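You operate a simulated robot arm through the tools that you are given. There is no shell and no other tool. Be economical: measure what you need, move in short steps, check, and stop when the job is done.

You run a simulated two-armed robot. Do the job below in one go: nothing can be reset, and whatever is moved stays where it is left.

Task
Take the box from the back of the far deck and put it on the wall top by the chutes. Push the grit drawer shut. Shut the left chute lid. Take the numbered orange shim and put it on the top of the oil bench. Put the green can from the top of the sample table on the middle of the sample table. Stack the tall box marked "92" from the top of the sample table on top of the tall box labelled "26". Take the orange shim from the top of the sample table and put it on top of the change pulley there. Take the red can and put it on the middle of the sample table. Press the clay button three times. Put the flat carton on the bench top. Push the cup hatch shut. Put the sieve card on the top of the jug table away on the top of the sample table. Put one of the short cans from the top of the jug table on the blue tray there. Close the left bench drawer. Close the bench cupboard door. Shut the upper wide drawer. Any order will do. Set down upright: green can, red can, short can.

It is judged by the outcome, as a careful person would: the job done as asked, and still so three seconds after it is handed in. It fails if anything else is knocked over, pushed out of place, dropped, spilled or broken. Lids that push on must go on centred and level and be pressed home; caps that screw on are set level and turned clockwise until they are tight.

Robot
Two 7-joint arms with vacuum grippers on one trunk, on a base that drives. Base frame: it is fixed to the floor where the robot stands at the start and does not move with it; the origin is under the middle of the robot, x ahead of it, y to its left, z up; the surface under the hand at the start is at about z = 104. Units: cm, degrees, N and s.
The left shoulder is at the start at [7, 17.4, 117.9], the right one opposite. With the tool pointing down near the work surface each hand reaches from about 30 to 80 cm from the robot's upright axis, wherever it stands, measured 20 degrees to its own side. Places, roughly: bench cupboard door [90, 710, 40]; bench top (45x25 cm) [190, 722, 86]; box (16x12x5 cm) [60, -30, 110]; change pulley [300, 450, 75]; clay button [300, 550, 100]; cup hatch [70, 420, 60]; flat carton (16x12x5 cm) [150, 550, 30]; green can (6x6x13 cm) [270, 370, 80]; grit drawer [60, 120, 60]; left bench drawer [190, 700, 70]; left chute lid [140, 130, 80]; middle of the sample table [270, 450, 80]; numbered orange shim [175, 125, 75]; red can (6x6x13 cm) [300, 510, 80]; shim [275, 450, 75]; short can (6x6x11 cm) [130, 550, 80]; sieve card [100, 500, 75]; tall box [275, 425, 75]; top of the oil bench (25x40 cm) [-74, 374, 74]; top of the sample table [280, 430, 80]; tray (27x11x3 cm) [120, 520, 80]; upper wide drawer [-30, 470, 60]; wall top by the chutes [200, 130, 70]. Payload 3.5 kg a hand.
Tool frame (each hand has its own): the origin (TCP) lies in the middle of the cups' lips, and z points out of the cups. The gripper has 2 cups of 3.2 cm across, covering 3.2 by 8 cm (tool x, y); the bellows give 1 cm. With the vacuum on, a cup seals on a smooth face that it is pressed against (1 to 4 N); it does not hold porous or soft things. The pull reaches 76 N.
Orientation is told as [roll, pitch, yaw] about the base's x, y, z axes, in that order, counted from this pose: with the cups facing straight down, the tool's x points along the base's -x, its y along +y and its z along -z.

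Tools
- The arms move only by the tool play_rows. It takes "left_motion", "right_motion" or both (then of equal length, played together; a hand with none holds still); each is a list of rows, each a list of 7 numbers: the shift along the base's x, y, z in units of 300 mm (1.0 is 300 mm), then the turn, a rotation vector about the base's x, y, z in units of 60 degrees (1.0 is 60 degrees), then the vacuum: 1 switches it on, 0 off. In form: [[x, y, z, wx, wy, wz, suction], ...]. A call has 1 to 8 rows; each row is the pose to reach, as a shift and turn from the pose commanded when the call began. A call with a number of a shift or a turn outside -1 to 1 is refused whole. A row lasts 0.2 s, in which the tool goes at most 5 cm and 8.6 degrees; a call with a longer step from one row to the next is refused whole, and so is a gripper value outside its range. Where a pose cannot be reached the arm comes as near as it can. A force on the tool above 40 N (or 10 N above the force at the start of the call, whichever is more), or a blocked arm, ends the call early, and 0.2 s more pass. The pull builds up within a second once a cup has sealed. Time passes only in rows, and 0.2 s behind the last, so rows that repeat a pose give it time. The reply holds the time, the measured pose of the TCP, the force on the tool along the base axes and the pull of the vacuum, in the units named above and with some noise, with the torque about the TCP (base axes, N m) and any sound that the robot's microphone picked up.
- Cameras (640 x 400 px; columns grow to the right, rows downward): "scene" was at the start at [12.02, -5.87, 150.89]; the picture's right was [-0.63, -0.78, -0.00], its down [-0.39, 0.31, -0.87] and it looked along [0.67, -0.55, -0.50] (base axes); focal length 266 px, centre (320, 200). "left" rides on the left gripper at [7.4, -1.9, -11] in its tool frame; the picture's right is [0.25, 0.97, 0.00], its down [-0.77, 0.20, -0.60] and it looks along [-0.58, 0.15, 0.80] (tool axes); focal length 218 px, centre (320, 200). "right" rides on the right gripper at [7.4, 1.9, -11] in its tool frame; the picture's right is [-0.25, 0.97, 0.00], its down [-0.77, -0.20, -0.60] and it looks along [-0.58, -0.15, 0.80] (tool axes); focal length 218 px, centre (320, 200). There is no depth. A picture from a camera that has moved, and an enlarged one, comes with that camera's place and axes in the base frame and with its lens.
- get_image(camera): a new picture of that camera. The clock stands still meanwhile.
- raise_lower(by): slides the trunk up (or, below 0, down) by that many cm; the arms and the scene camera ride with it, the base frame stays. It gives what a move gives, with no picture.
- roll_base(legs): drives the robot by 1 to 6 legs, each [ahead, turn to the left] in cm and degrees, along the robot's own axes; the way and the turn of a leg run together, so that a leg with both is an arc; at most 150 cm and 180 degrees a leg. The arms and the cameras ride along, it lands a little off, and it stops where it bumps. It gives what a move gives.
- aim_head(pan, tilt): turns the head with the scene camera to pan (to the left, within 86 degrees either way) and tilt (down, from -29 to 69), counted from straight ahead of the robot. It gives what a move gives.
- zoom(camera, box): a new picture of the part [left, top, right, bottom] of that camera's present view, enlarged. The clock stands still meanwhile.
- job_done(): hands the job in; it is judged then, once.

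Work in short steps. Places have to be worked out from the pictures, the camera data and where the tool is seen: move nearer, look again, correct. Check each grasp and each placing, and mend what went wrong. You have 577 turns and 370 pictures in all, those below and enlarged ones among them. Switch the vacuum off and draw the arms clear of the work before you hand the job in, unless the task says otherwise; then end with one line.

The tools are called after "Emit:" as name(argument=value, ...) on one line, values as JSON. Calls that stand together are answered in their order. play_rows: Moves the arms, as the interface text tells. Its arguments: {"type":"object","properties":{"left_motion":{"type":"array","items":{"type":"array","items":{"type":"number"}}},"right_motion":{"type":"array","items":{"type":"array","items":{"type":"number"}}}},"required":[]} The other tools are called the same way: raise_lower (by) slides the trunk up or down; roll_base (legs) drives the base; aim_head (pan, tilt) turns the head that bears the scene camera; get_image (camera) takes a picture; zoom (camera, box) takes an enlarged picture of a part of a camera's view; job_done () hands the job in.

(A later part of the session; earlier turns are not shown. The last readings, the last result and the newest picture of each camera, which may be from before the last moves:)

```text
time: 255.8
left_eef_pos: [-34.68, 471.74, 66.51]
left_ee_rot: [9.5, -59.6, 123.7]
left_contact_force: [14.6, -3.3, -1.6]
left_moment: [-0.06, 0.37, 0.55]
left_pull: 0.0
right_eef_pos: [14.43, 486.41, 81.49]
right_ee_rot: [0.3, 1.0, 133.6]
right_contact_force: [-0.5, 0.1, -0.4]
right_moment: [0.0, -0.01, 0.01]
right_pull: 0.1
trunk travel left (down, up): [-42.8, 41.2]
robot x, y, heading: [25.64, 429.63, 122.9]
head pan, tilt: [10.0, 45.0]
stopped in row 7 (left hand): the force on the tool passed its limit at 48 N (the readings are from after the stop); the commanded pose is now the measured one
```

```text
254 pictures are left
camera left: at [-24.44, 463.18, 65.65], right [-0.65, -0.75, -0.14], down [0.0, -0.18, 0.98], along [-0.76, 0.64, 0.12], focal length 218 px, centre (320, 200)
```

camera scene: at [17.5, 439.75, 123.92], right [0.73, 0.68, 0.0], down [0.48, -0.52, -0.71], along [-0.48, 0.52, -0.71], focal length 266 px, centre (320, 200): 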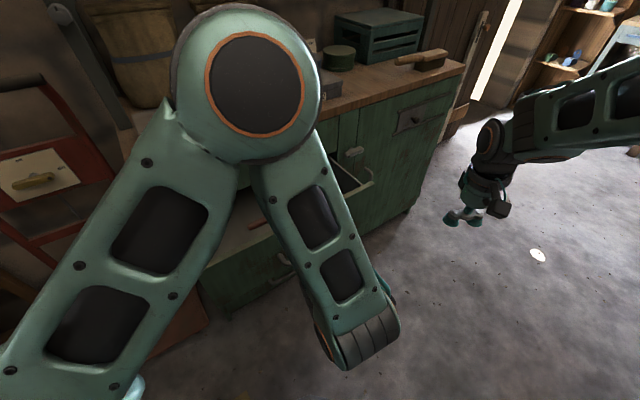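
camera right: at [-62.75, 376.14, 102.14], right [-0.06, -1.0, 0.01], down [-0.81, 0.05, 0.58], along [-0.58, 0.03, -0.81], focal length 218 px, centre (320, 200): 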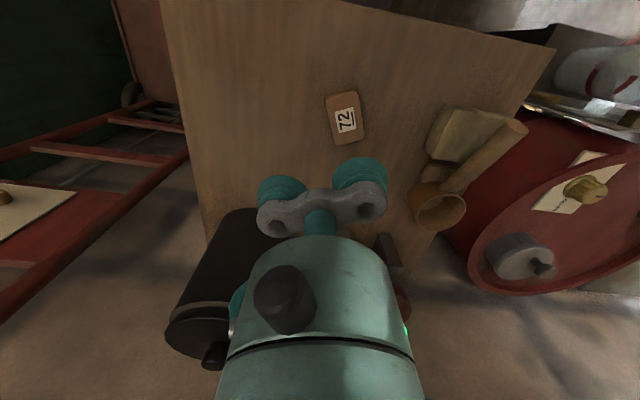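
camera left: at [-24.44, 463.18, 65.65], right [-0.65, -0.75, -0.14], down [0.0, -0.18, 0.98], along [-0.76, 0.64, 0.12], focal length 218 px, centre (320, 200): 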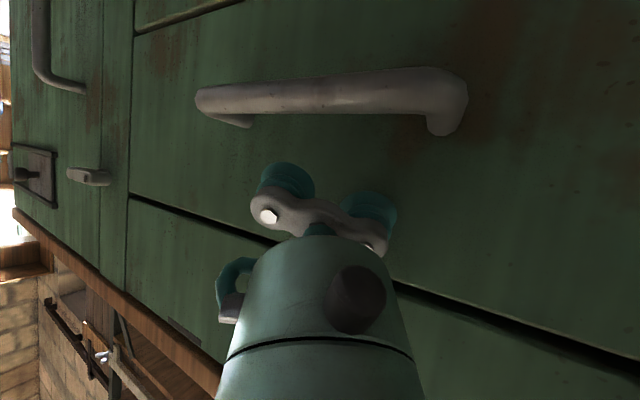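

Flush with the cabinet face and stopped. I withdraw and stand the hand upright again.

Emit:
play_rows(left_motion=[[0.05, -0.01, 0.03, 0, 0, 0, 0], [0.18, -0.04, 0.08, 0, 0, 0, 0], [0.32, -0.07, 0.12, 0, 0, 0, 0], [0.46, -0.1, 0.16, 0, 0, 0, 0], [0.6, -0.13, 0.2, 0, 0, 0, 0], [0.74, -0.15, 0.24, 0, 0, 0, 0], [0.86, -0.17, 0.3, 0, 0, 0, 0]])

Emit:
play_rows(left_motion=[[0.0, 0.0, 0.08, -0.1, -0.1, 0, 0], [0.0, 0.0, 0.16, -0.2, -0.2, 0, 0], [-0.02, 0.0, 0.24, -0.3, -0.3, 0, 0], [-0.05, 0.0, 0.32, -0.4, -0.4, 0, 0], [-0.08, 0.0, 0.36, -0.5, -0.5, 0, 0], [-0.11, 0.0, 0.4, -0.6, -0.6, 0, 0], [-0.14, 0.0, 0.44, -0.7, -0.7, 0, 0]])

Emit:
get_image(camera="scene")

```text
time: 257.5
left_eef_pos: [-9.18, 463.92, 70.09]
left_ee_rot: [8.8, -51.6, 126.5]
left_contact_force: [0.1, -0.3, 0.1]
left_moment: [-0.02, 0.03, -0.03]
left_pull: 0.0
right_eef_pos: [14.46, 486.55, 81.45]
right_ee_rot: [0.2, 1.1, 133.6]
right_contact_force: [-0.6, -0.1, 0.3]
right_moment: [0.01, 0.01, -0.01]
right_pull: 0.0
trunk travel left (down, up): [-42.8, 41.2]
robot x, y, heading: [25.41, 429.88, 122.9]
head pan, tilt: [10.0, 45.0]
stopped in row 7 (left hand): the arm was blocked; the commanded pose is now the measured one
```

```text
time: 259.1
left_eef_pos: [-13.48, 464.37, 82.99]
left_ee_rot: [1.4, 7.4, 129.4]
left_contact_force: [0.4, 0.1, 0.4]
left_moment: [0.0, -0.02, -0.01]
left_pull: 0.1
right_eef_pos: [14.48, 486.59, 81.29]
right_ee_rot: [0.2, 1.0, 133.6]
right_contact_force: [-0.6, 0.2, 0.1]
right_moment: [0.03, 0.02, -0.02]
right_pull: 0.0
trunk travel left (down, up): [-42.8, 41.2]
robot x, y, heading: [25.41, 429.75, 123.1]
head pan, tilt: [10.0, 45.0]
```

```text
253 pictures are left
camera scene: at [17.36, 439.93, 123.89], right [0.73, 0.68, 0.0], down [0.48, -0.52, -0.71], along [-0.48, 0.52, -0.71], focal length 266 px, centre (320, 200)
```

scene: 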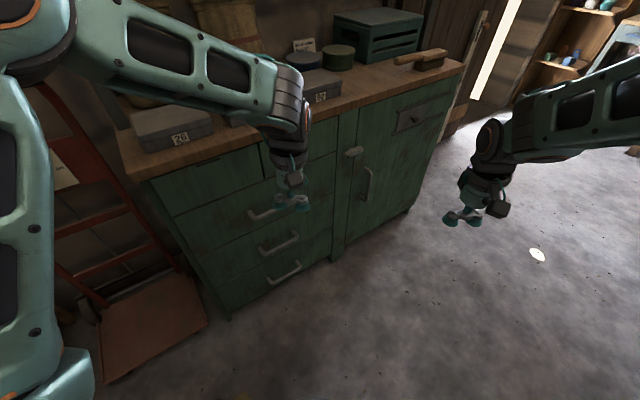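

Upper wide drawer is shut. I level the hand, raise the trunk, and move to a clear spot facing the machine to find the cup hatch.

Emit:
play_rows(left_motion=[[0.0, 0.0, 0.05, 0.096, 0.078, 0, 0], [0, 0, 0.1, 0.096, 0.078, 0, 0]])

Emit:
raise_lower(by=32)

Emit:
roll_base(legs=[[0, 102], [42, 0], [0, 140]])

Emit:
aim_head(pan=0, tilt=30)

Emit:
get_image(camera="scene")

```text
time: 259.7
left_eef_pos: [-13.26, 464.21, 85.91]
left_ee_rot: [1.3, -0.1, 129.4]
left_contact_force: [-0.8, 0.7, -0.1]
left_moment: [0.01, -0.04, 0.03]
left_pull: 0.1
right_eef_pos: [14.43, 486.63, 81.25]
right_ee_rot: [0.2, 1.0, 133.6]
right_contact_force: [0.4, 0.3, -1.0]
right_moment: [0.0, -0.04, -0.02]
right_pull: 0.0
trunk travel left (down, up): [-42.8, 41.2]
robot x, y, heading: [25.85, 430.03, 123.1]
head pan, tilt: [10.0, 45.0]
```

```text
time: 262.9
left_eef_pos: [-13.33, 464.12, 118.04]
left_ee_rot: [1.4, -0.1, 129.3]
left_contact_force: [-0.1, -0.2, 0.2]
left_moment: [-0.03, 0.02, -0.01]
left_pull: 0.1
right_eef_pos: [14.46, 486.51, 113.41]
right_ee_rot: [0.2, 1.1, 133.6]
right_contact_force: [-0.1, -0.1, -1.0]
right_moment: [-0.01, -0.01, 0.04]
right_pull: 0.1
trunk travel left (down, up): [-74.8, 9.2]
robot x, y, heading: [25.58, 429.93, 122.7]
head pan, tilt: [10.0, 45.0]
```

```text
time: 275.6
left_eef_pos: [44.98, 421.39, 117.95]
left_ee_rot: [1.5, -0.1, 15.0]
left_contact_force: [0.3, 0.2, 0.7]
left_moment: [0.02, -0.01, 0.01]
left_pull: 0.1
right_eef_pos: [53.96, 386.85, 113.36]
right_ee_rot: [0.3, 1.1, 19.2]
right_contact_force: [-0.1, 0.5, 0.5]
right_moment: [0.05, -0.01, 0.02]
right_pull: 0.1
trunk travel left (down, up): [-74.8, 9.2]
robot x, y, heading: [-2.23, 400.04, 8.5]
head pan, tilt: [10.0, 45.0]
```

```text
time: 276.4
left_eef_pos: [45.03, 421.45, 117.92]
left_ee_rot: [1.4, -0.1, 15.0]
left_contact_force: [-0.5, 0.1, 0.5]
left_moment: [-0.02, -0.03, 0.0]
left_pull: 0.1
right_eef_pos: [54.07, 386.87, 113.4]
right_ee_rot: [0.3, 1.0, 19.2]
right_contact_force: [-0.3, 0.0, 0.2]
right_moment: [0.02, 0.03, -0.06]
right_pull: 0.0
trunk travel left (down, up): [-74.8, 9.2]
robot x, y, heading: [-2.2, 400.0, 8.4]
head pan, tilt: [0.0, 30.0]
```

```text
252 pictures are left
camera scene: at [11.52, 402.0, 158.15], right [0.15, -0.99, 0.0], down [-0.5, -0.07, -0.87], along [0.86, 0.13, -0.5], focal length 266 px, centre (320, 200)
```

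scene: 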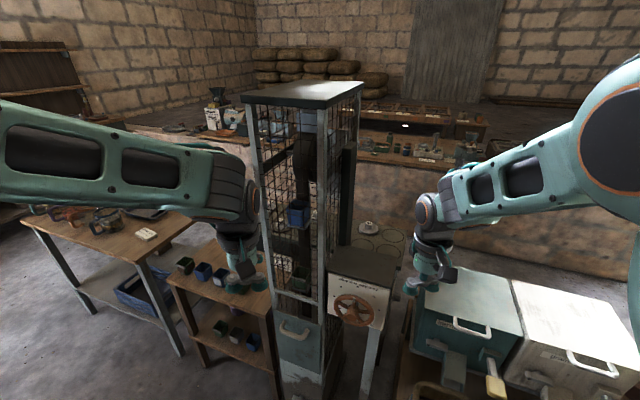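

Emit:
zoom(camera="scene", box=[200, 230, 400, 400])

```text
2.35 times, centred on (300, 315) of scene
camera zoom: at [11.52, 402.0, 158.15], right [0.15, -0.99, 0.0], down [-0.5, -0.07, -0.87], along [0.86, 0.13, -0.5], focal length 626 px, centre (367, -71)
```

zoom: 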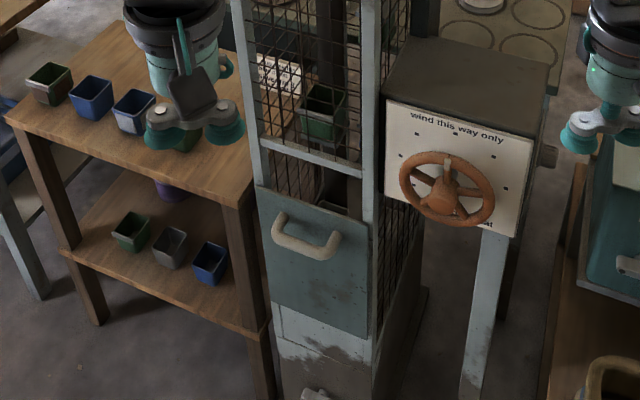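

The hatch is a panel with a handle at about [73, 420, 60] on the elevator's west face. I tilt the left hand's camera toward it for a level view.

Emit:
play_rows(left_motion=[[-0.03, 0, -0.1, 0.018, -0.123, 0, 0], [-0.06, 0, -0.2, 0.036, -0.246, 0, 0], [-0.1, 0, -0.3, 0.054, -0.37, 0, 0], [-0.13, 0, -0.4, 0.073, -0.49, 0, 0], [-0.16, 0, -0.5, 0.091, -0.61, 0, 0], [-0.16, 0, -0.6, 0.11, -0.74, 0, 0], [-0.16, 0, -0.7, 0.11, -0.74, 0, 0]])

Emit:
get_image(camera="left")

Emit:
get_image(camera="scene")

```text
time: 278.0
left_eef_pos: [40.6, 421.5, 97.0]
left_ee_rot: [-6.7, -44.5, 20.0]
left_contact_force: [-0.1, 1.0, 0.2]
left_moment: [-0.06, 0.03, 0.0]
left_pull: 0.0
right_eef_pos: [54.05, 387.09, 113.42]
right_ee_rot: [0.4, 1.2, 19.2]
right_contact_force: [0.4, 0.3, -0.3]
right_moment: [-0.04, 0.04, -0.05]
right_pull: 0.1
trunk travel left (down, up): [-74.8, 9.2]
robot x, y, heading: [-2.21, 399.87, 8.6]
head pan, tilt: [0.0, 30.0]
```

```text
250 pictures are left
camera left: at [28.49, 416.46, 99.94], right [-0.42, 0.87, -0.26], down [0.05, 0.31, 0.95], along [0.91, 0.39, -0.17], focal length 218 px, centre (320, 200)
```

left: 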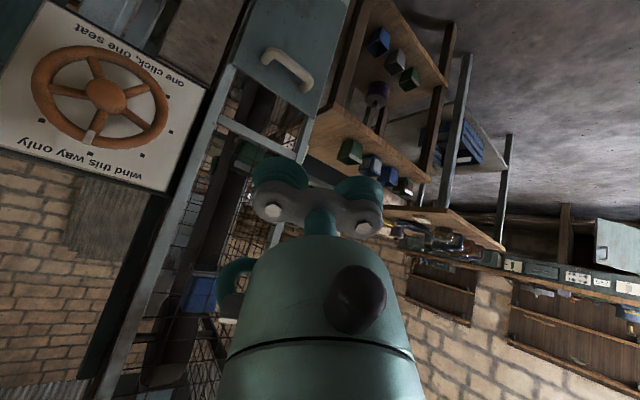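

```text
249 pictures are left
camera scene: at [11.69, 402.19, 158.14], right [0.15, -0.99, 0.0], down [-0.5, -0.08, -0.87], along [0.86, 0.13, -0.5], focal length 266 px, centre (320, 200)
```

scene: 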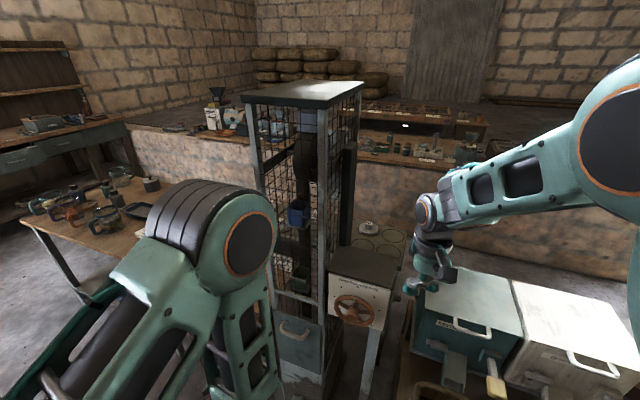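

Emit:
zoom(camera="left", box=[190, 0, 370, 190])

```text
2.11 times, centred on (280, 95) of left
camera zoom: at [28.49, 416.46, 99.94], right [-0.42, 0.87, -0.26], down [0.05, 0.31, 0.95], along [0.91, 0.39, -0.17], focal length 460 px, centre (404, 421)
```

zoom: 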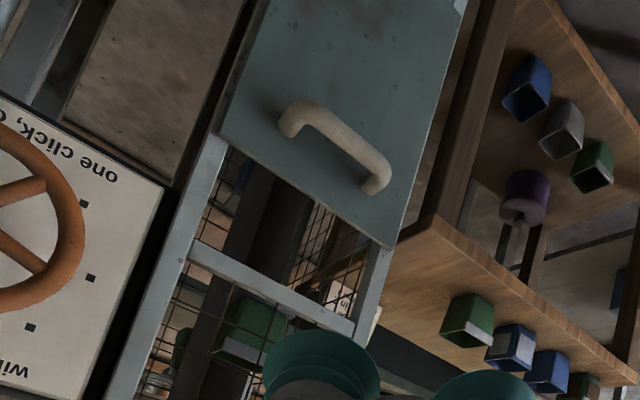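

The hatch panel covers z≈37–70 and its top edge is some 10 cm below the crossbar, so it must slide up. I'll grip the panel by suction below its handle and lift. First I retract the right hand and tilt the left fully forward.

Emit:
play_rows(left_motion=[[0, 0, 0, 0.018, -0.123, 0, 0], [0, 0, 0, 0.036, -0.246, 0, 0], [0, 0, 0, 0.054, -0.37, 0, 0], [0, 0, 0, 0.073, -0.49, 0, 0], [0, 0, 0, 0.091, -0.61, 0, 0], [0, 0, 0, 0.11, -0.74, 0, 0]], right_motion=[[-0.13, -0.04, 0, 0, 0, 0, 0], [-0.26, -0.08, 0, 0, 0, 0, 0], [-0.39, -0.12, 0, 0, 0, 0, 0], [-0.52, -0.16, 0, 0, 0, 0, 0], [-0.65, -0.2, 0, 0, 0, 0, 0], [-0.75, -0.24, 0, 0, 0, 0, 0]])

Emit:
get_image(camera="scene")

```text
time: 279.4
left_eef_pos: [58.69, 424.24, 99.73]
left_ee_rot: [-55.6, -82.2, 65.6]
left_contact_force: [-0.2, -0.6, 1.0]
left_moment: [-0.03, 0.02, 0.0]
left_pull: 0.0
left hand out of reach, approached as far as the arm can: row 2, 3, 4, 5, 6
right_eef_pos: [34.03, 380.11, 114.42]
right_ee_rot: [1.6, 0.6, 19.3]
right_contact_force: [0.7, -0.5, -0.1]
right_moment: [0.01, 0.02, -0.01]
right_pull: 0.1
right hand out of reach, approached as far as the arm can: row 6
trunk travel left (down, up): [-74.8, 9.2]
robot x, y, heading: [-2.6, 400.22, 8.5]
head pan, tilt: [0.0, 30.0]
```

```text
247 pictures are left
camera scene: at [11.65, 401.94, 158.15], right [0.15, -0.99, 0.0], down [-0.5, -0.07, -0.87], along [0.86, 0.13, -0.5], focal length 266 px, centre (320, 200)
```

scene: 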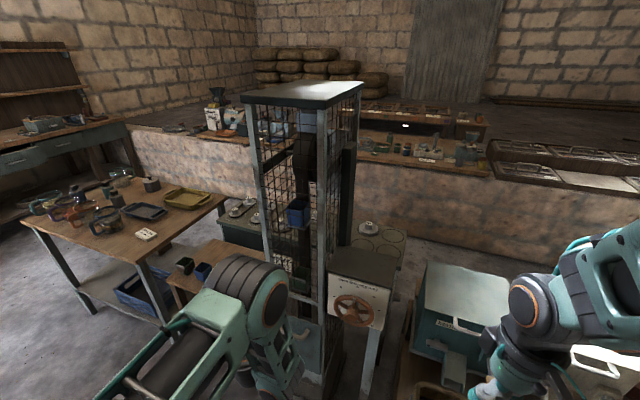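

The left hand is now horizontal, 15 cm in front of the elevator. I lower the trunk 40 cm so that it faces the panel below the handle.

Emit:
raise_lower(by=-40)

Emit:
get_image(camera="left")

Emit:
get_image(camera="scene")

```text
time: 283.2
left_eef_pos: [58.54, 424.34, 59.83]
left_ee_rot: [-55.5, -82.2, 65.5]
left_contact_force: [0.3, -0.4, -0.7]
left_moment: [0.01, 0.0, 0.0]
left_pull: 0.0
right_eef_pos: [33.96, 379.92, 74.23]
right_ee_rot: [1.5, 1.0, 19.0]
right_contact_force: [-0.5, 0.6, -0.8]
right_moment: [-0.03, 0.0, 0.03]
right_pull: 0.2
trunk travel left (down, up): [-34.8, 49.2]
robot x, y, heading: [-2.02, 399.83, 8.6]
head pan, tilt: [0.0, 30.0]
```

```text
246 pictures are left
camera left: at [47.71, 419.68, 53.65], right [-0.19, 0.91, -0.36], down [-0.59, 0.19, 0.79], along [0.79, 0.36, 0.5], focal length 218 px, centre (320, 200)
```

left: 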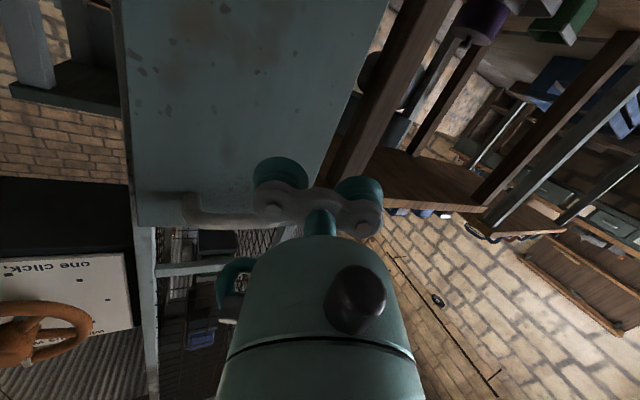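

```text
245 pictures are left
camera scene: at [11.51, 401.98, 118.16], right [0.15, -0.99, 0.0], down [-0.49, -0.07, -0.87], along [0.86, 0.13, -0.5], focal length 266 px, centre (320, 200)
```

scene: 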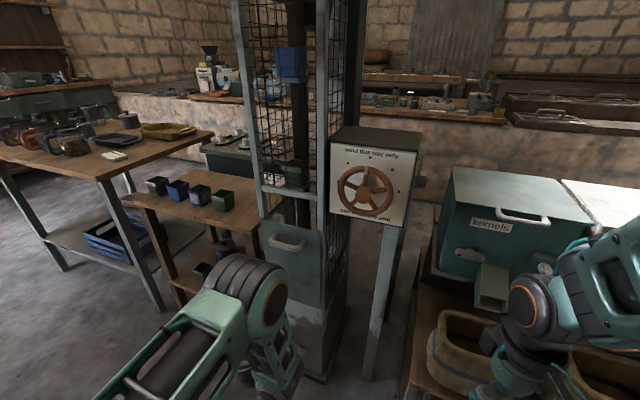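

The hand is nearly face-on; it needs a 20° yaw to square up to the panel. I turn it and approach the panel below the handle.

Emit:
play_rows(left_motion=[[0.05, -0.02, -0.04, 0, 0, -0.09, 0], [0.1, -0.04, -0.08, 0, 0, -0.18, 0], [0.16, -0.06, -0.12, 0, 0.03, -0.27, 0], [0.24, -0.08, -0.16, 0, 0.05, -0.34, 0], [0.33, -0.09, -0.16, 0, 0.05, -0.34, 0], [0.33, -0.09, -0.16, 0, 0.05, -0.34, 0]])

Emit:
get_image(camera="left")

Emit:
zoom(camera="scene", box=[180, 180, 400, 400])

```text
time: 284.6
left_eef_pos: [68.53, 421.83, 54.99]
left_ee_rot: [-40.9, -80.1, 30.6]
left_contact_force: [-0.2, -1.2, 0.4]
left_moment: [0.0, 0.01, 0.0]
left_pull: 0.1
right_eef_pos: [33.92, 379.99, 74.11]
right_ee_rot: [1.5, 1.0, 19.0]
right_contact_force: [-1.4, 0.2, 0.5]
right_moment: [-0.01, 0.0, -0.01]
right_pull: 0.0
trunk travel left (down, up): [-34.8, 49.2]
robot x, y, heading: [-2.41, 400.08, 8.5]
head pan, tilt: [0.0, 30.0]
```

```text
244 pictures are left
camera left: at [56.37, 421.27, 49.29], right [0.13, 0.93, -0.36], down [-0.44, 0.38, 0.81], along [0.89, 0.05, 0.46], focal length 218 px, centre (320, 200)
```

left: 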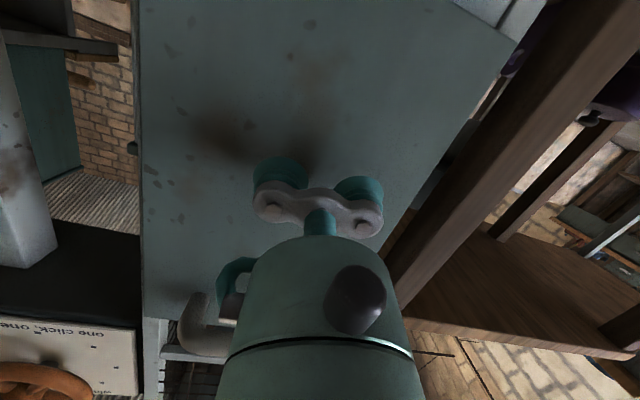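

```text
1.82 times, centred on (290, 290) of scene
camera zoom: at [11.52, 401.97, 118.16], right [0.15, -0.99, 0.0], down [-0.49, -0.07, -0.87], along [0.86, 0.13, -0.5], focal length 484 px, centre (374, 36)
```

zoom: 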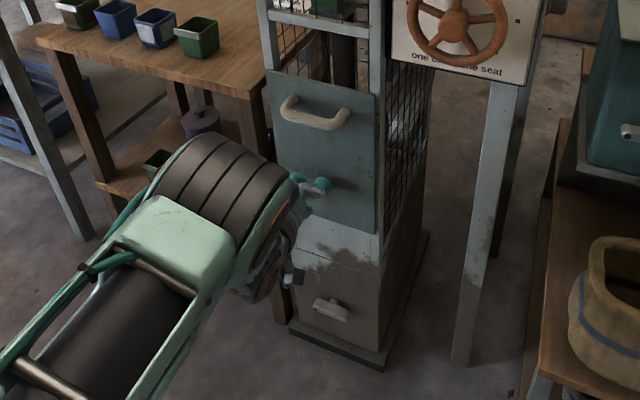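

The hand is square to the panel. I press forward with the vacuum on.

Emit:
play_rows(left_motion=[[0.05, -0.01, 0, -0.01, -0.06, 0, 1], [0.11, -0.02, 0, -0.02, -0.113, 0, 1], [0.16, -0.03, 0, -0.02, -0.113, 0, 1], [0.19, -0.035, 0, -0.02, -0.113, 0, 1], [0.22, -0.04, 0, -0.02, -0.113, 0, 1], [0.24, -0.044, 0, -0.02, -0.113, 0, 1], [0.24, -0.044, 0, -0.02, -0.113, 0, 1]])

```text
time: 285.2
left_eef_pos: [70.89, 421.48, 54.44]
left_ee_rot: [-74.7, -83.3, 64.3]
left_contact_force: [-6.6, -0.6, 0.3]
left_moment: [0.23, -0.18, -0.46]
left_pull: 75.9
right_eef_pos: [33.91, 379.98, 74.25]
right_ee_rot: [1.9, 0.9, 19.1]
right_contact_force: [-0.2, -0.5, 0.0]
right_moment: [0.02, -0.01, 0.0]
right_pull: 0.2
trunk travel left (down, up): [-34.8, 49.2]
robot x, y, heading: [-2.33, 399.98, 8.9]
head pan, tilt: [0.0, 30.0]
stopped in row 3 (left hand): the force on the tool passed its limit at 53 N (the readings are from after the stop); the commanded pose is now the measured one
```

Sealed with both cups. I slide the panel up.

Emit:
play_rows(left_motion=[[0, 0, 0.05, 0, 0, 0, 1], [0, 0, 0.1, 0, 0, 0, 1], [0, 0, 0.15, 0, 0, 0, 1], [0, 0, 0.2, 0, 0, 0, 1], [0, 0, 0.25, 0, 0, 0, 1], [0, 0, 0.3, 0, 0, 0, 1], [0, 0, 0.33, 0, 0, 0, 1]])

Emit:
zoom(camera="scene", box=[180, 140, 400, 360])

```text
time: 286.8
left_eef_pos: [71.04, 421.23, 64.33]
left_ee_rot: [-75.5, -83.3, 65.0]
left_contact_force: [4.3, 0.7, -6.6]
left_moment: [0.31, 0.02, 0.25]
left_pull: 75.8
right_eef_pos: [34.01, 380.04, 74.23]
right_ee_rot: [1.6, 1.0, 19.1]
right_contact_force: [1.0, 1.0, 0.4]
right_moment: [-0.02, 0.0, -0.01]
right_pull: 0.0
trunk travel left (down, up): [-34.8, 49.2]
robot x, y, heading: [-2.58, 400.13, 8.7]
head pan, tilt: [0.0, 30.0]
```

```text
1.82 times, centred on (290, 250) of scene
camera zoom: at [11.63, 402.06, 118.14], right [0.15, -0.99, 0.0], down [-0.5, -0.08, -0.87], along [0.86, 0.13, -0.5], focal length 484 px, centre (374, 109)
```

zoom: 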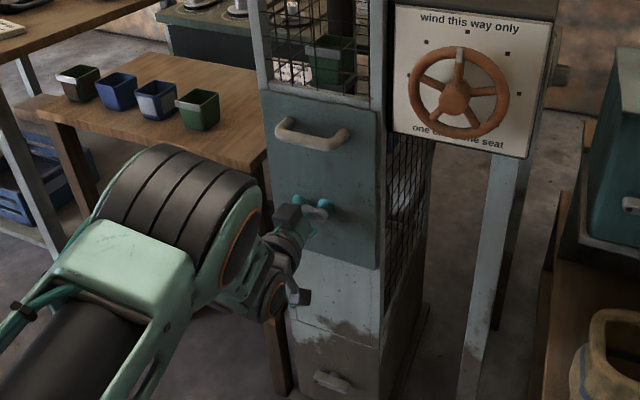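

The panel's top has reached about the crossbar. I nudge it further to feel a stop.

Emit:
play_rows(left_motion=[[0, 0, 0.02, 0, 0, 0, 1], [0, 0, 0.04, 0, 0, 0, 1], [0, 0, 0.06, 0, 0, 0, 1], [0, 0, 0.08, 0, 0, 0, 1], [0, 0, 0.08, 0, 0, 0, 1]])

Emit:
zoom(camera="scene", box=[240, 130, 360, 250])

```text
time: 287.7
left_eef_pos: [70.93, 421.41, 65.2]
left_ee_rot: [-67.5, -82.6, 57.2]
left_contact_force: [13.1, 3.0, -15.5]
left_moment: [-0.14, -0.79, -0.3]
left_pull: 75.7
right_eef_pos: [34.21, 380.0, 74.25]
right_ee_rot: [1.8, 1.1, 19.1]
right_contact_force: [0.4, -0.2, 0.2]
right_moment: [-0.01, 0.03, -0.02]
right_pull: 0.1
trunk travel left (down, up): [-34.8, 49.2]
robot x, y, heading: [-2.03, 400.1, 8.7]
head pan, tilt: [0.0, 30.0]
stopped in row 4 (left hand): the force on the tool passed its limit at 44 N (the readings are from after the stop); the commanded pose is now the measured one
```

```text
3.33 times, centred on (300, 190) of scene
camera zoom: at [11.83, 402.1, 118.13], right [0.15, -0.99, 0.0], down [-0.5, -0.08, -0.86], along [0.85, 0.13, -0.5], focal length 887 px, centre (387, 233)
```

zoom: 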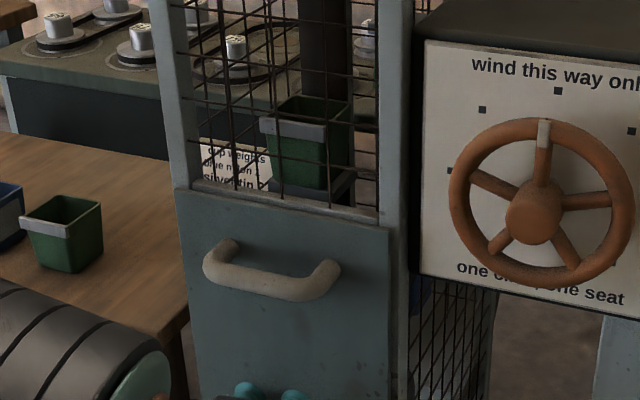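

It meets a stop with the opening covered. I release and back away, then check that it stays up.

Emit:
play_rows(left_motion=[[0, 0, 0, 0, 0, 0, 0], [0, 0, 0, 0, 0, 0, 0], [0, 0, 0, 0, 0, 0, 0], [-0.06, 0.01, 0, 0, 0, 0, 0], [-0.18, 0.02, 0, 0, 0, 0, 0], [-0.32, 0.02, 0, 0, 0, 0, 0], [-0.45, 0.02, 0, 0, 0, 0, 0]])

Emit:
zoom(camera="scene", box=[210, 130, 390, 310])

```text
time: 289.3
left_eef_pos: [58.06, 421.68, 65.14]
left_ee_rot: [-65.8, -83.3, 55.8]
left_contact_force: [0.2, -0.8, 1.3]
left_moment: [0.01, 0.11, 0.06]
left_pull: 0.0
left hand out of reach, approached as far as the arm can: row 7
right_eef_pos: [34.02, 380.23, 74.18]
right_ee_rot: [1.7, 1.0, 19.1]
right_contact_force: [0.7, -0.9, -0.1]
right_moment: [-0.02, 0.01, -0.01]
right_pull: 0.1
trunk travel left (down, up): [-34.8, 49.2]
robot x, y, heading: [-2.74, 400.17, 8.7]
head pan, tilt: [0.0, 30.0]
```

```text
2.22 times, centred on (300, 220) of scene
camera zoom: at [11.56, 402.07, 118.15], right [0.15, -0.99, 0.0], down [-0.49, -0.08, -0.87], along [0.86, 0.13, -0.5], focal length 591 px, centre (364, 156)
```

zoom: 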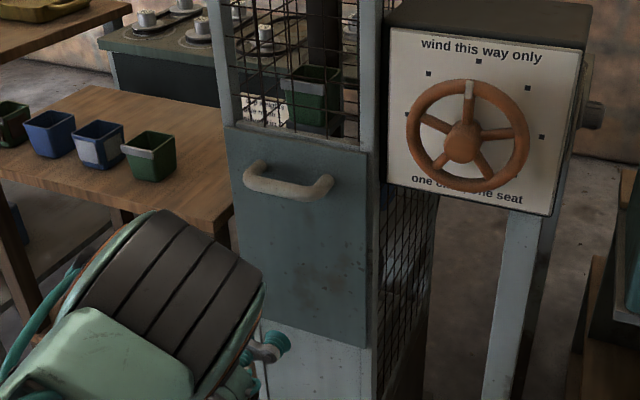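

Hatch is shut and stays. I raise the trunk and bring the left hand back to pointing down.

Emit:
raise_lower(by=40)

Emit:
play_rows(left_motion=[[-0.05, 0, 0, 0.022, 0.123, 0, 0], [-0.1, 0, 0, 0.043, 0.246, 0, 0], [-0.15, 0, 0.02, 0.065, 0.37, 0, 0], [-0.2, 0, 0.04, 0.087, 0.49, 0, 0], [-0.25, 0, 0.06, 0.109, 0.616, 0, 0], [-0.3, 0, 0.08, 0.13, 0.74, 0, 0], [-0.33, 0, 0.1, 0.15, 0.86, 0, 0], [-0.35, 0, 0.12, 0.17, 0.98, 0, 0]])

```text
time: 293.1
left_eef_pos: [57.9, 421.41, 105.42]
left_ee_rot: [-68.4, -82.7, 58.3]
left_contact_force: [0.1, -0.5, 0.0]
left_moment: [0.01, -0.01, 0.0]
left_pull: 0.1
right_eef_pos: [33.88, 380.08, 114.15]
right_ee_rot: [1.8, 1.0, 19.1]
right_contact_force: [0.6, -0.3, 0.1]
right_moment: [0.01, -0.01, -0.01]
right_pull: 0.0
trunk travel left (down, up): [-74.8, 9.2]
robot x, y, heading: [-2.17, 399.83, 8.8]
head pan, tilt: [0.0, 30.0]
```

```text
time: 294.9
left_eef_pos: [47.33, 421.37, 108.89]
left_ee_rot: [-4.0, -27.4, -2.3]
left_contact_force: [0.1, -0.7, 0.8]
left_moment: [-0.02, 0.0, 0.01]
left_pull: 0.1
right_eef_pos: [34.0, 379.91, 114.19]
right_ee_rot: [1.9, 0.9, 19.1]
right_contact_force: [-0.2, -0.8, 0.2]
right_moment: [-0.03, -0.01, 0.01]
right_pull: 0.1
trunk travel left (down, up): [-74.8, 9.2]
robot x, y, heading: [-2.38, 399.97, 8.7]
head pan, tilt: [0.0, 30.0]
```

Emit:
play_rows(left_motion=[[0, 0, 0, 0.02, 0.12, 0.04, 0], [0, 0, 0, 0.04, 0.24, 0.08, 0], [0, 0, 0, 0.06, 0.36, 0.12, 0], [0, 0, 0, 0.07, 0.457, 0.16, 0], [0, 0, 0, 0.07, 0.457, 0.16, 0]])

Emit:
aim_head(pan=45, tilt=20)

Emit:
get_image(camera="scene")

```text
time: 296.1
left_eef_pos: [47.52, 421.4, 109.02]
left_ee_rot: [1.3, -0.1, 6.2]
left_contact_force: [-0.3, -0.5, -0.7]
left_moment: [-0.01, -0.04, 0.01]
left_pull: 0.0
right_eef_pos: [33.92, 380.04, 114.37]
right_ee_rot: [1.9, 1.0, 19.1]
right_contact_force: [0.2, -0.1, -0.6]
right_moment: [0.0, -0.02, -0.01]
right_pull: 0.0
trunk travel left (down, up): [-74.8, 9.2]
robot x, y, heading: [-2.58, 400.28, 8.6]
head pan, tilt: [0.0, 30.0]
```

```text
time: 297.2
left_eef_pos: [47.47, 421.45, 109.04]
left_ee_rot: [1.2, -0.1, 6.2]
left_contact_force: [-0.2, -0.5, -0.4]
left_moment: [-0.01, -0.02, -0.01]
left_pull: 0.1
right_eef_pos: [33.92, 379.98, 114.25]
right_ee_rot: [1.9, 0.9, 19.1]
right_contact_force: [-0.5, 0.2, 0.5]
right_moment: [0.03, 0.0, 0.01]
right_pull: 0.2
trunk travel left (down, up): [-74.8, 9.2]
robot x, y, heading: [-2.51, 400.09, 8.6]
head pan, tilt: [45.0, 20.0]
```

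```text
239 pictures are left
camera scene: at [8.05, 408.14, 159.76], right [0.81, -0.59, 0.0], down [-0.2, -0.28, -0.94], along [0.56, 0.76, -0.34], focal length 266 px, centre (320, 200)
```

scene: 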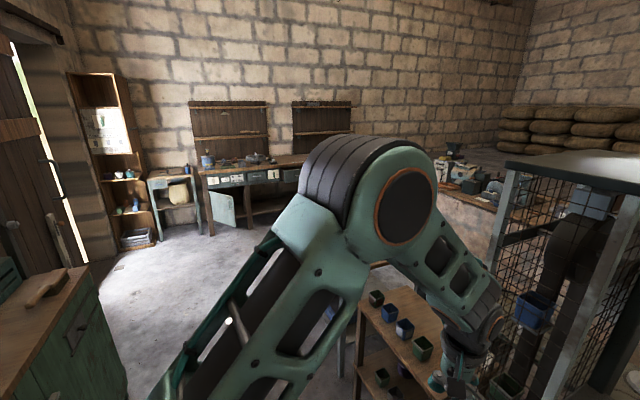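

Next the jug table. I drive up its west side to about (30, 505).

Emit:
roll_base(legs=[[0, 64], [110, 0], [0, -70]])

Emit:
aim_head(pan=0, tilt=35)

Emit:
get_image(camera="scene")

```text
time: 308.7
left_eef_pos: [81.53, 523.21, 108.93]
left_ee_rot: [1.1, -0.3, 1.7]
left_contact_force: [-0.9, 0.6, 0.5]
left_moment: [0.02, 0.03, -0.01]
left_pull: 0.0
right_eef_pos: [64.6, 483.0, 114.23]
right_ee_rot: [1.6, 0.9, 14.4]
right_contact_force: [1.2, 0.2, -0.1]
right_moment: [0.02, 0.0, -0.01]
right_pull: 0.0
trunk travel left (down, up): [-74.8, 9.2]
robot x, y, heading: [29.97, 506.19, 4.1]
head pan, tilt: [45.0, 20.0]
```

```text
time: 309.8
left_eef_pos: [81.54, 523.31, 108.97]
left_ee_rot: [1.1, -0.2, 1.5]
left_contact_force: [0.3, 0.8, -0.1]
left_moment: [0.06, 0.01, 0.02]
left_pull: 0.0
right_eef_pos: [64.62, 482.98, 114.23]
right_ee_rot: [1.7, 0.9, 14.6]
right_contact_force: [0.4, 0.1, 0.3]
right_moment: [0.01, -0.01, 0.02]
right_pull: 0.0
trunk travel left (down, up): [-74.8, 9.2]
robot x, y, heading: [30.05, 506.36, 4.3]
head pan, tilt: [0.0, 35.0]
```

```text
238 pictures are left
camera scene: at [43.78, 506.75, 157.38], right [0.07, -1.0, 0.0], down [-0.57, -0.04, -0.82], along [0.82, 0.06, -0.57], focal length 266 px, centre (320, 200)
```

scene: 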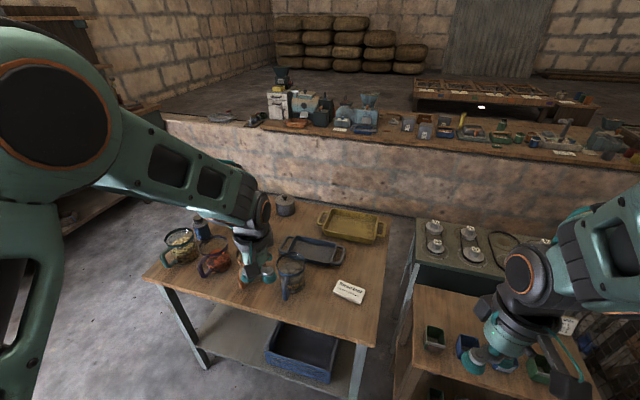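

Emit:
zoom(camera="scene", box=[140, 180, 400, 370])

Emit:
zoom(camera="scene", box=[220, 60, 640, 170])

Emit:
get_image(camera="left")

```text
2.11 times, centred on (270, 275) of scene
camera zoom: at [43.78, 506.75, 157.38], right [0.07, -1.0, 0.0], down [-0.57, -0.04, -0.82], along [0.82, 0.06, -0.57], focal length 560 px, centre (425, 42)
```

zoom: 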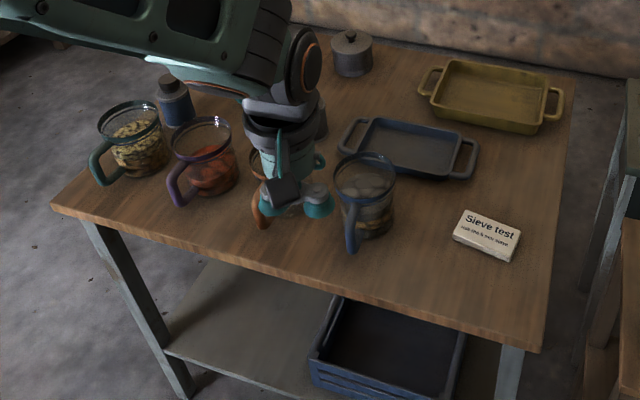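

```text
1.52 times, centred on (430, 115) of scene
camera zoom: at [43.78, 506.75, 157.38], right [0.07, -1.0, 0.0], down [-0.57, -0.04, -0.82], along [0.82, 0.06, -0.57], focal length 405 px, centre (152, 330)
```

zoom: 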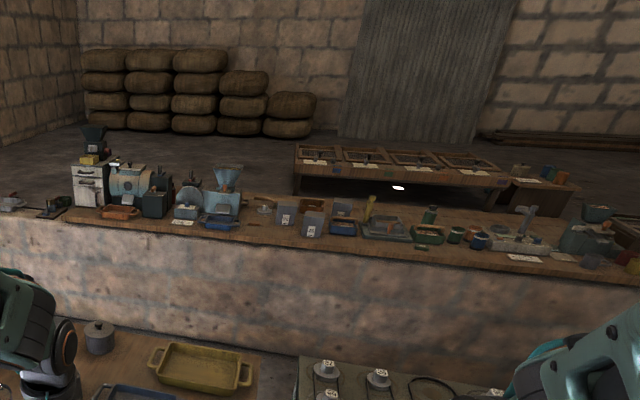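

```text
235 pictures are left
camera left: at [74.26, 520.88, 120.03], right [-0.28, 0.96, 0.02], down [0.76, 0.21, 0.61], along [0.58, 0.19, -0.79], focal length 218 px, centre (320, 200)
```

left: 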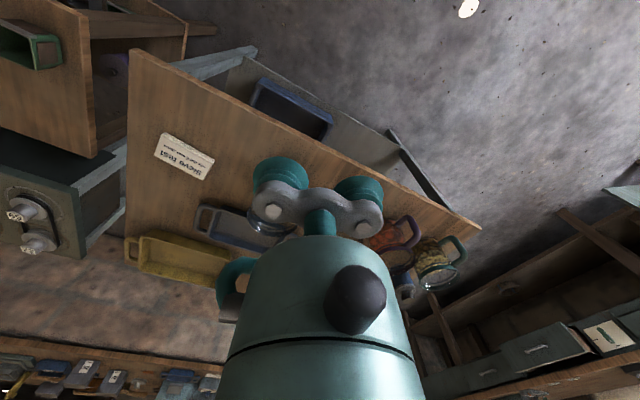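

The Sieve test card, blue tray, jugs and some cans are visible; the left hand hides part. I draw it back and look again.

Emit:
play_rows(left_motion=[[-0.1, 0.06, 0.08, 0, 0, 0, 0], [-0.2, 0.12, 0.16, 0, 0, 0, 0], [-0.3, 0.18, 0.24, 0, 0, 0, 0], [-0.4, 0.24, 0.32, 0, 0, 0, 0], [-0.45, 0.3, 0.4, 0, 0, 0, 0]])

Emit:
zoom(camera="scene", box=[130, 180, 400, 370])

```text
time: 311.0
left_eef_pos: [67.51, 532.52, 120.82]
left_ee_rot: [0.9, -0.1, 1.6]
left_contact_force: [-0.4, 0.4, -0.9]
left_moment: [-0.07, 0.01, 0.03]
left_pull: 0.0
right_eef_pos: [64.58, 483.57, 114.33]
right_ee_rot: [1.6, 1.0, 14.6]
right_contact_force: [0.1, 0.3, -1.0]
right_moment: [-0.03, 0.01, -0.01]
right_pull: 0.1
trunk travel left (down, up): [-74.8, 9.2]
robot x, y, heading: [30.08, 505.97, 4.3]
head pan, tilt: [0.0, 35.0]
```

```text
2.11 times, centred on (265, 275) of scene
camera zoom: at [43.75, 507.45, 157.37], right [0.07, -1.0, 0.0], down [-0.57, -0.04, -0.82], along [0.82, 0.06, -0.57], focal length 560 px, centre (436, 42)
```

zoom: 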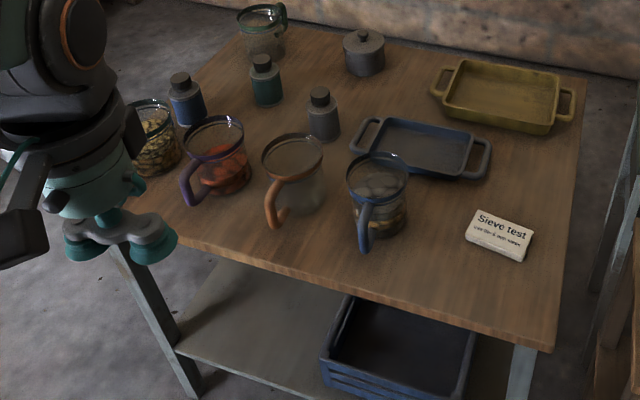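

Three capped short cans stand on the table; the grey one is at about (127, 536.6), blue tray centre about (123, 516.5), card about (103.7, 501). I move closer to the table.

Emit:
roll_base(legs=[[0, 18], [29, 0], [0, -22]])

Emit:
aim_head(pan=0, tilt=45)

Emit:
get_image(camera="scene")

Emit:
get_image(camera="right")

```text
time: 315.2
left_eef_pos: [96.11, 540.58, 120.99]
left_ee_rot: [1.1, -0.4, -1.9]
left_contact_force: [1.1, 0.0, -0.1]
left_moment: [-0.01, -0.02, -0.01]
left_pull: 0.1
right_eef_pos: [89.92, 491.76, 114.26]
right_ee_rot: [1.8, 0.9, 10.8]
right_contact_force: [0.5, -0.4, 0.4]
right_moment: [-0.04, 0.02, 0.04]
right_pull: 0.0
trunk travel left (down, up): [-74.8, 9.2]
robot x, y, heading: [56.79, 516.91, 0.3]
head pan, tilt: [0.0, 35.0]
```

```text
time: 315.9
left_eef_pos: [96.14, 540.35, 120.88]
left_ee_rot: [1.3, -0.2, -2.0]
left_contact_force: [1.0, -0.2, 0.2]
left_moment: [0.0, -0.02, 0.01]
left_pull: 0.1
right_eef_pos: [90.05, 491.84, 114.21]
right_ee_rot: [1.8, 0.9, 10.8]
right_contact_force: [0.5, -0.3, 0.0]
right_moment: [0.01, 0.01, 0.01]
right_pull: 0.1
trunk travel left (down, up): [-74.8, 9.2]
robot x, y, heading: [57.04, 516.94, 0.2]
head pan, tilt: [0.0, 45.0]
```

```text
233 pictures are left
camera scene: at [70.06, 516.68, 155.9], right [0.01, -1.0, 0.0], down [-0.71, 0.0, -0.71], along [0.71, 0.01, -0.71], focal length 266 px, centre (320, 200)
```

scene: 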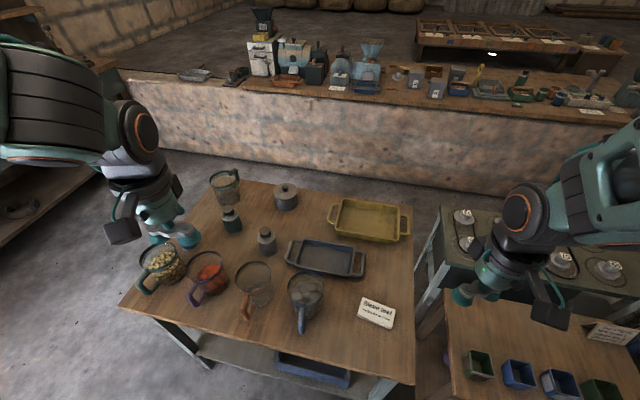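

```text
232 pictures are left
camera right: at [82.59, 491.86, 125.25], right [0.07, 1.0, 0.03], down [0.81, -0.07, 0.58], along [0.59, -0.02, -0.81], focal length 218 px, centre (320, 200)
```

right: 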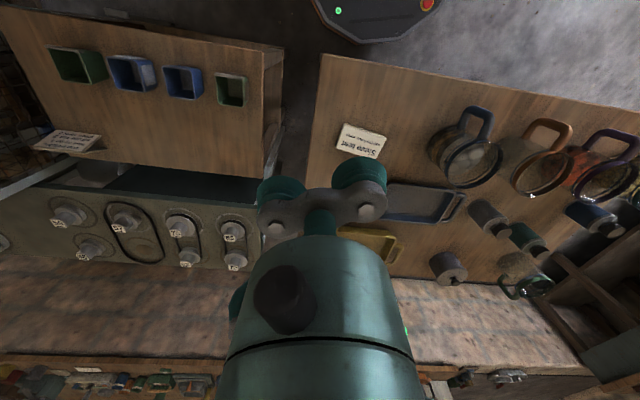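

Card is about 10×6 cm at (102.5, 501), top near z=78, turned about −23°. I bring the right hand over it and lower the trunk a little.

Emit:
raise_lower(by=-18)

Emit:
play_rows(right_motion=[[0.06, 0.06, 0, 0, 0, -0.11, 0], [0.13, 0.12, 0, 0, 0, -0.22, 0], [0.2, 0.18, -0.02, -0.01, 0, -0.33, 0], [0.28, 0.24, -0.06, -0.02, -0.01, -0.44, 0], [0.35, 0.28, -0.13, -0.03, -0.015, -0.55, 0], [0.413, 0.313, -0.2, -0.03, -0.015, -0.57, 0], [0.413, 0.313, -0.28, -0.03, -0.015, -0.57, 0], [0.413, 0.313, -0.28, -0.03, -0.015, -0.57, 0]])

Emit:
get_image(camera="right")

Emit:
zoom(camera="scene", box=[260, 200, 480, 380])

```text
time: 317.9
left_eef_pos: [96.27, 540.44, 102.97]
left_ee_rot: [1.1, -0.3, -2.0]
left_contact_force: [-0.6, -0.1, 0.7]
left_moment: [0.01, 0.0, 0.0]
left_pull: 0.0
right_eef_pos: [90.02, 491.79, 96.27]
right_ee_rot: [1.8, 0.9, 10.9]
right_contact_force: [0.0, -0.2, -0.2]
right_moment: [-0.01, -0.02, 0.0]
right_pull: 0.0
trunk travel left (down, up): [-56.8, 27.2]
robot x, y, heading: [56.68, 517.04, 0.6]
head pan, tilt: [0.0, 45.0]
```

```text
time: 319.7
left_eef_pos: [96.11, 540.44, 103.04]
left_ee_rot: [1.2, -0.1, -2.0]
left_contact_force: [0.7, -0.7, 0.6]
left_moment: [-0.01, -0.04, 0.04]
left_pull: 0.1
right_eef_pos: [102.22, 501.06, 88.02]
right_ee_rot: [0.1, -0.1, -23.5]
right_contact_force: [-0.4, 0.2, -0.6]
right_moment: [-0.01, 0.0, 0.01]
right_pull: 0.0
trunk travel left (down, up): [-56.8, 27.2]
robot x, y, heading: [57.14, 516.79, 0.4]
head pan, tilt: [0.0, 45.0]
```

```text
231 pictures are left
camera right: at [96.07, 505.68, 98.86], right [0.62, 0.79, 0.0], down [0.63, -0.49, 0.61], along [0.48, -0.37, -0.8], focal length 218 px, centre (320, 200)
```

right: 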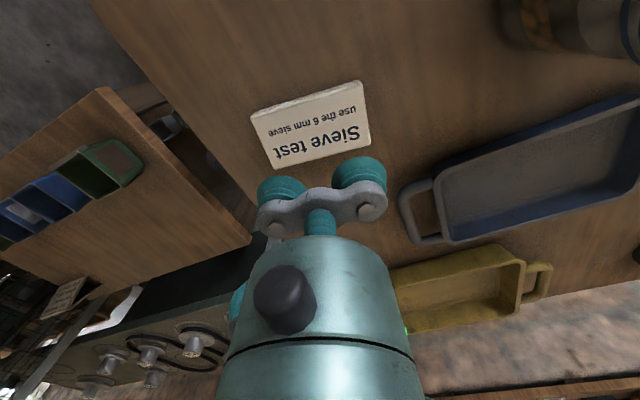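

```text
2.22 times, centred on (370, 290) of scene
camera zoom: at [70.0, 516.75, 137.9], right [0.01, -1.0, 0.0], down [-0.71, -0.01, -0.71], along [0.71, 0.0, -0.71], focal length 591 px, centre (209, 0)
```

zoom: 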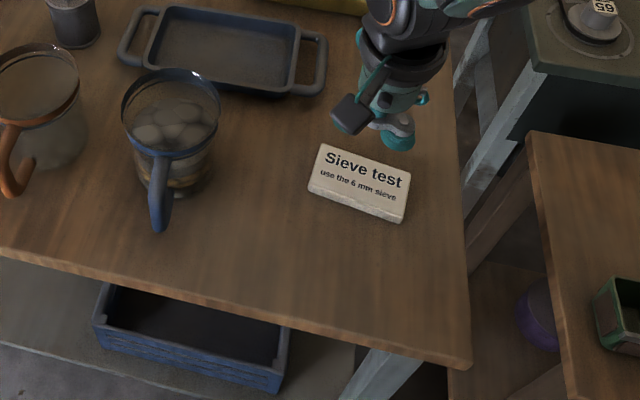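

The card is right under. I correct by −0.6 cm in x and y and descend with vacuum.

Emit:
play_rows(right_motion=[[-0.02, -0.02, -0.14, 0, 0, 0, 1], [-0.02, -0.02, -0.26, 0, 0, 0, 1], [-0.02, -0.02, -0.33, 0, 0, 0, 1], [-0.02, -0.02, -0.36, 0, 0, 0, 1], [-0.02, -0.02, -0.39, 0, 0, 0, 1], [-0.02, -0.02, -0.41, 0, 0, 0, 1], [-0.02, -0.02, -0.41, 0, 0, 0, 1]])

```text
time: 320.5
left_eef_pos: [96.17, 540.43, 103.13]
left_ee_rot: [1.3, -0.2, -2.0]
left_contact_force: [0.8, 1.0, 0.1]
left_moment: [0.02, 0.02, -0.01]
left_pull: 0.0
right_eef_pos: [101.81, 500.42, 78.9]
right_ee_rot: [0.2, -0.6, -23.4]
right_contact_force: [-8.7, 1.0, 23.6]
right_moment: [0.11, 0.3, 0.05]
right_pull: 75.6
trunk travel left (down, up): [-56.8, 27.2]
robot x, y, heading: [57.25, 516.57, 0.5]
head pan, tilt: [0.0, 45.0]
stopped in row 3 (right hand): the force on the tool passed its limit at 56 N (the readings are from after the stop); the commanded pose is now the measured one
```

Sealed fully. I lift the card and draw it aside.

Emit:
play_rows(right_motion=[[0, 0, 0.05, 0, 0, 0, 1], [0, 0, 0.16, 0, 0, 0, 1], [0, 0, 0.3, 0, 0, 0, 1], [-0.08, -0.05, 0.42, 0, 0, 0, 1], [-0.18, -0.1, 0.52, 0, 0, 0, 1], [-0.3, -0.15, 0.6, 0, 0, 0, 1], [-0.4, -0.2, 0.7, 0, 0, 0, 1]])

Emit:
get_image(camera="scene")

Emit:
get_image(camera="left")

```text
time: 322.1
left_eef_pos: [96.18, 539.86, 103.16]
left_ee_rot: [1.6, -0.1, -2.2]
left_contact_force: [0.3, -1.1, -0.5]
left_moment: [0.02, -0.02, -0.01]
left_pull: 0.1
right_eef_pos: [89.9, 494.01, 99.63]
right_ee_rot: [0.4, -0.4, -23.4]
right_contact_force: [0.3, -0.7, -0.9]
right_moment: [0.07, -0.03, 0.02]
right_pull: 75.4
trunk travel left (down, up): [-56.8, 27.2]
robot x, y, heading: [56.77, 517.12, 0.4]
head pan, tilt: [0.0, 45.0]
```

```text
229 pictures are left
camera scene: at [69.99, 516.05, 137.9], right [0.01, -1.0, -0.01], down [-0.71, 0.0, -0.71], along [0.71, 0.01, -0.71], focal length 266 px, centre (320, 200)
```

scene: 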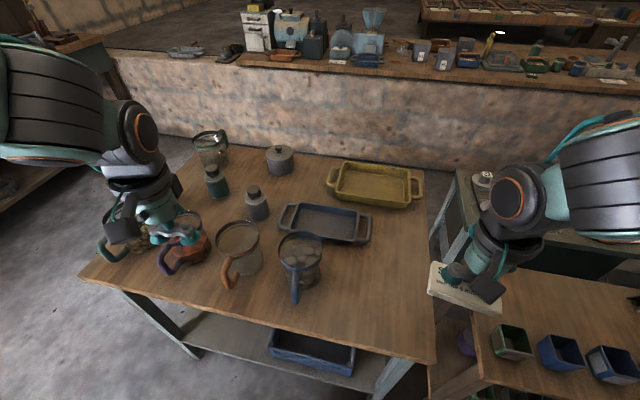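

```text
228 pictures are left
camera left: at [88.75, 537.93, 114.11], right [-0.22, 0.98, 0.03], down [0.78, 0.16, 0.61], along [0.59, 0.15, -0.79], focal length 218 px, centre (320, 200)
```

left: 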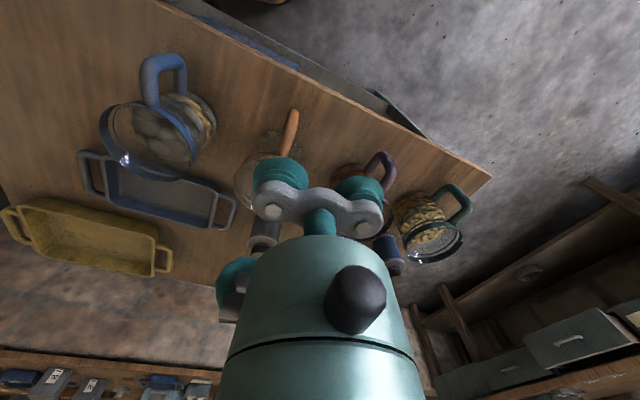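

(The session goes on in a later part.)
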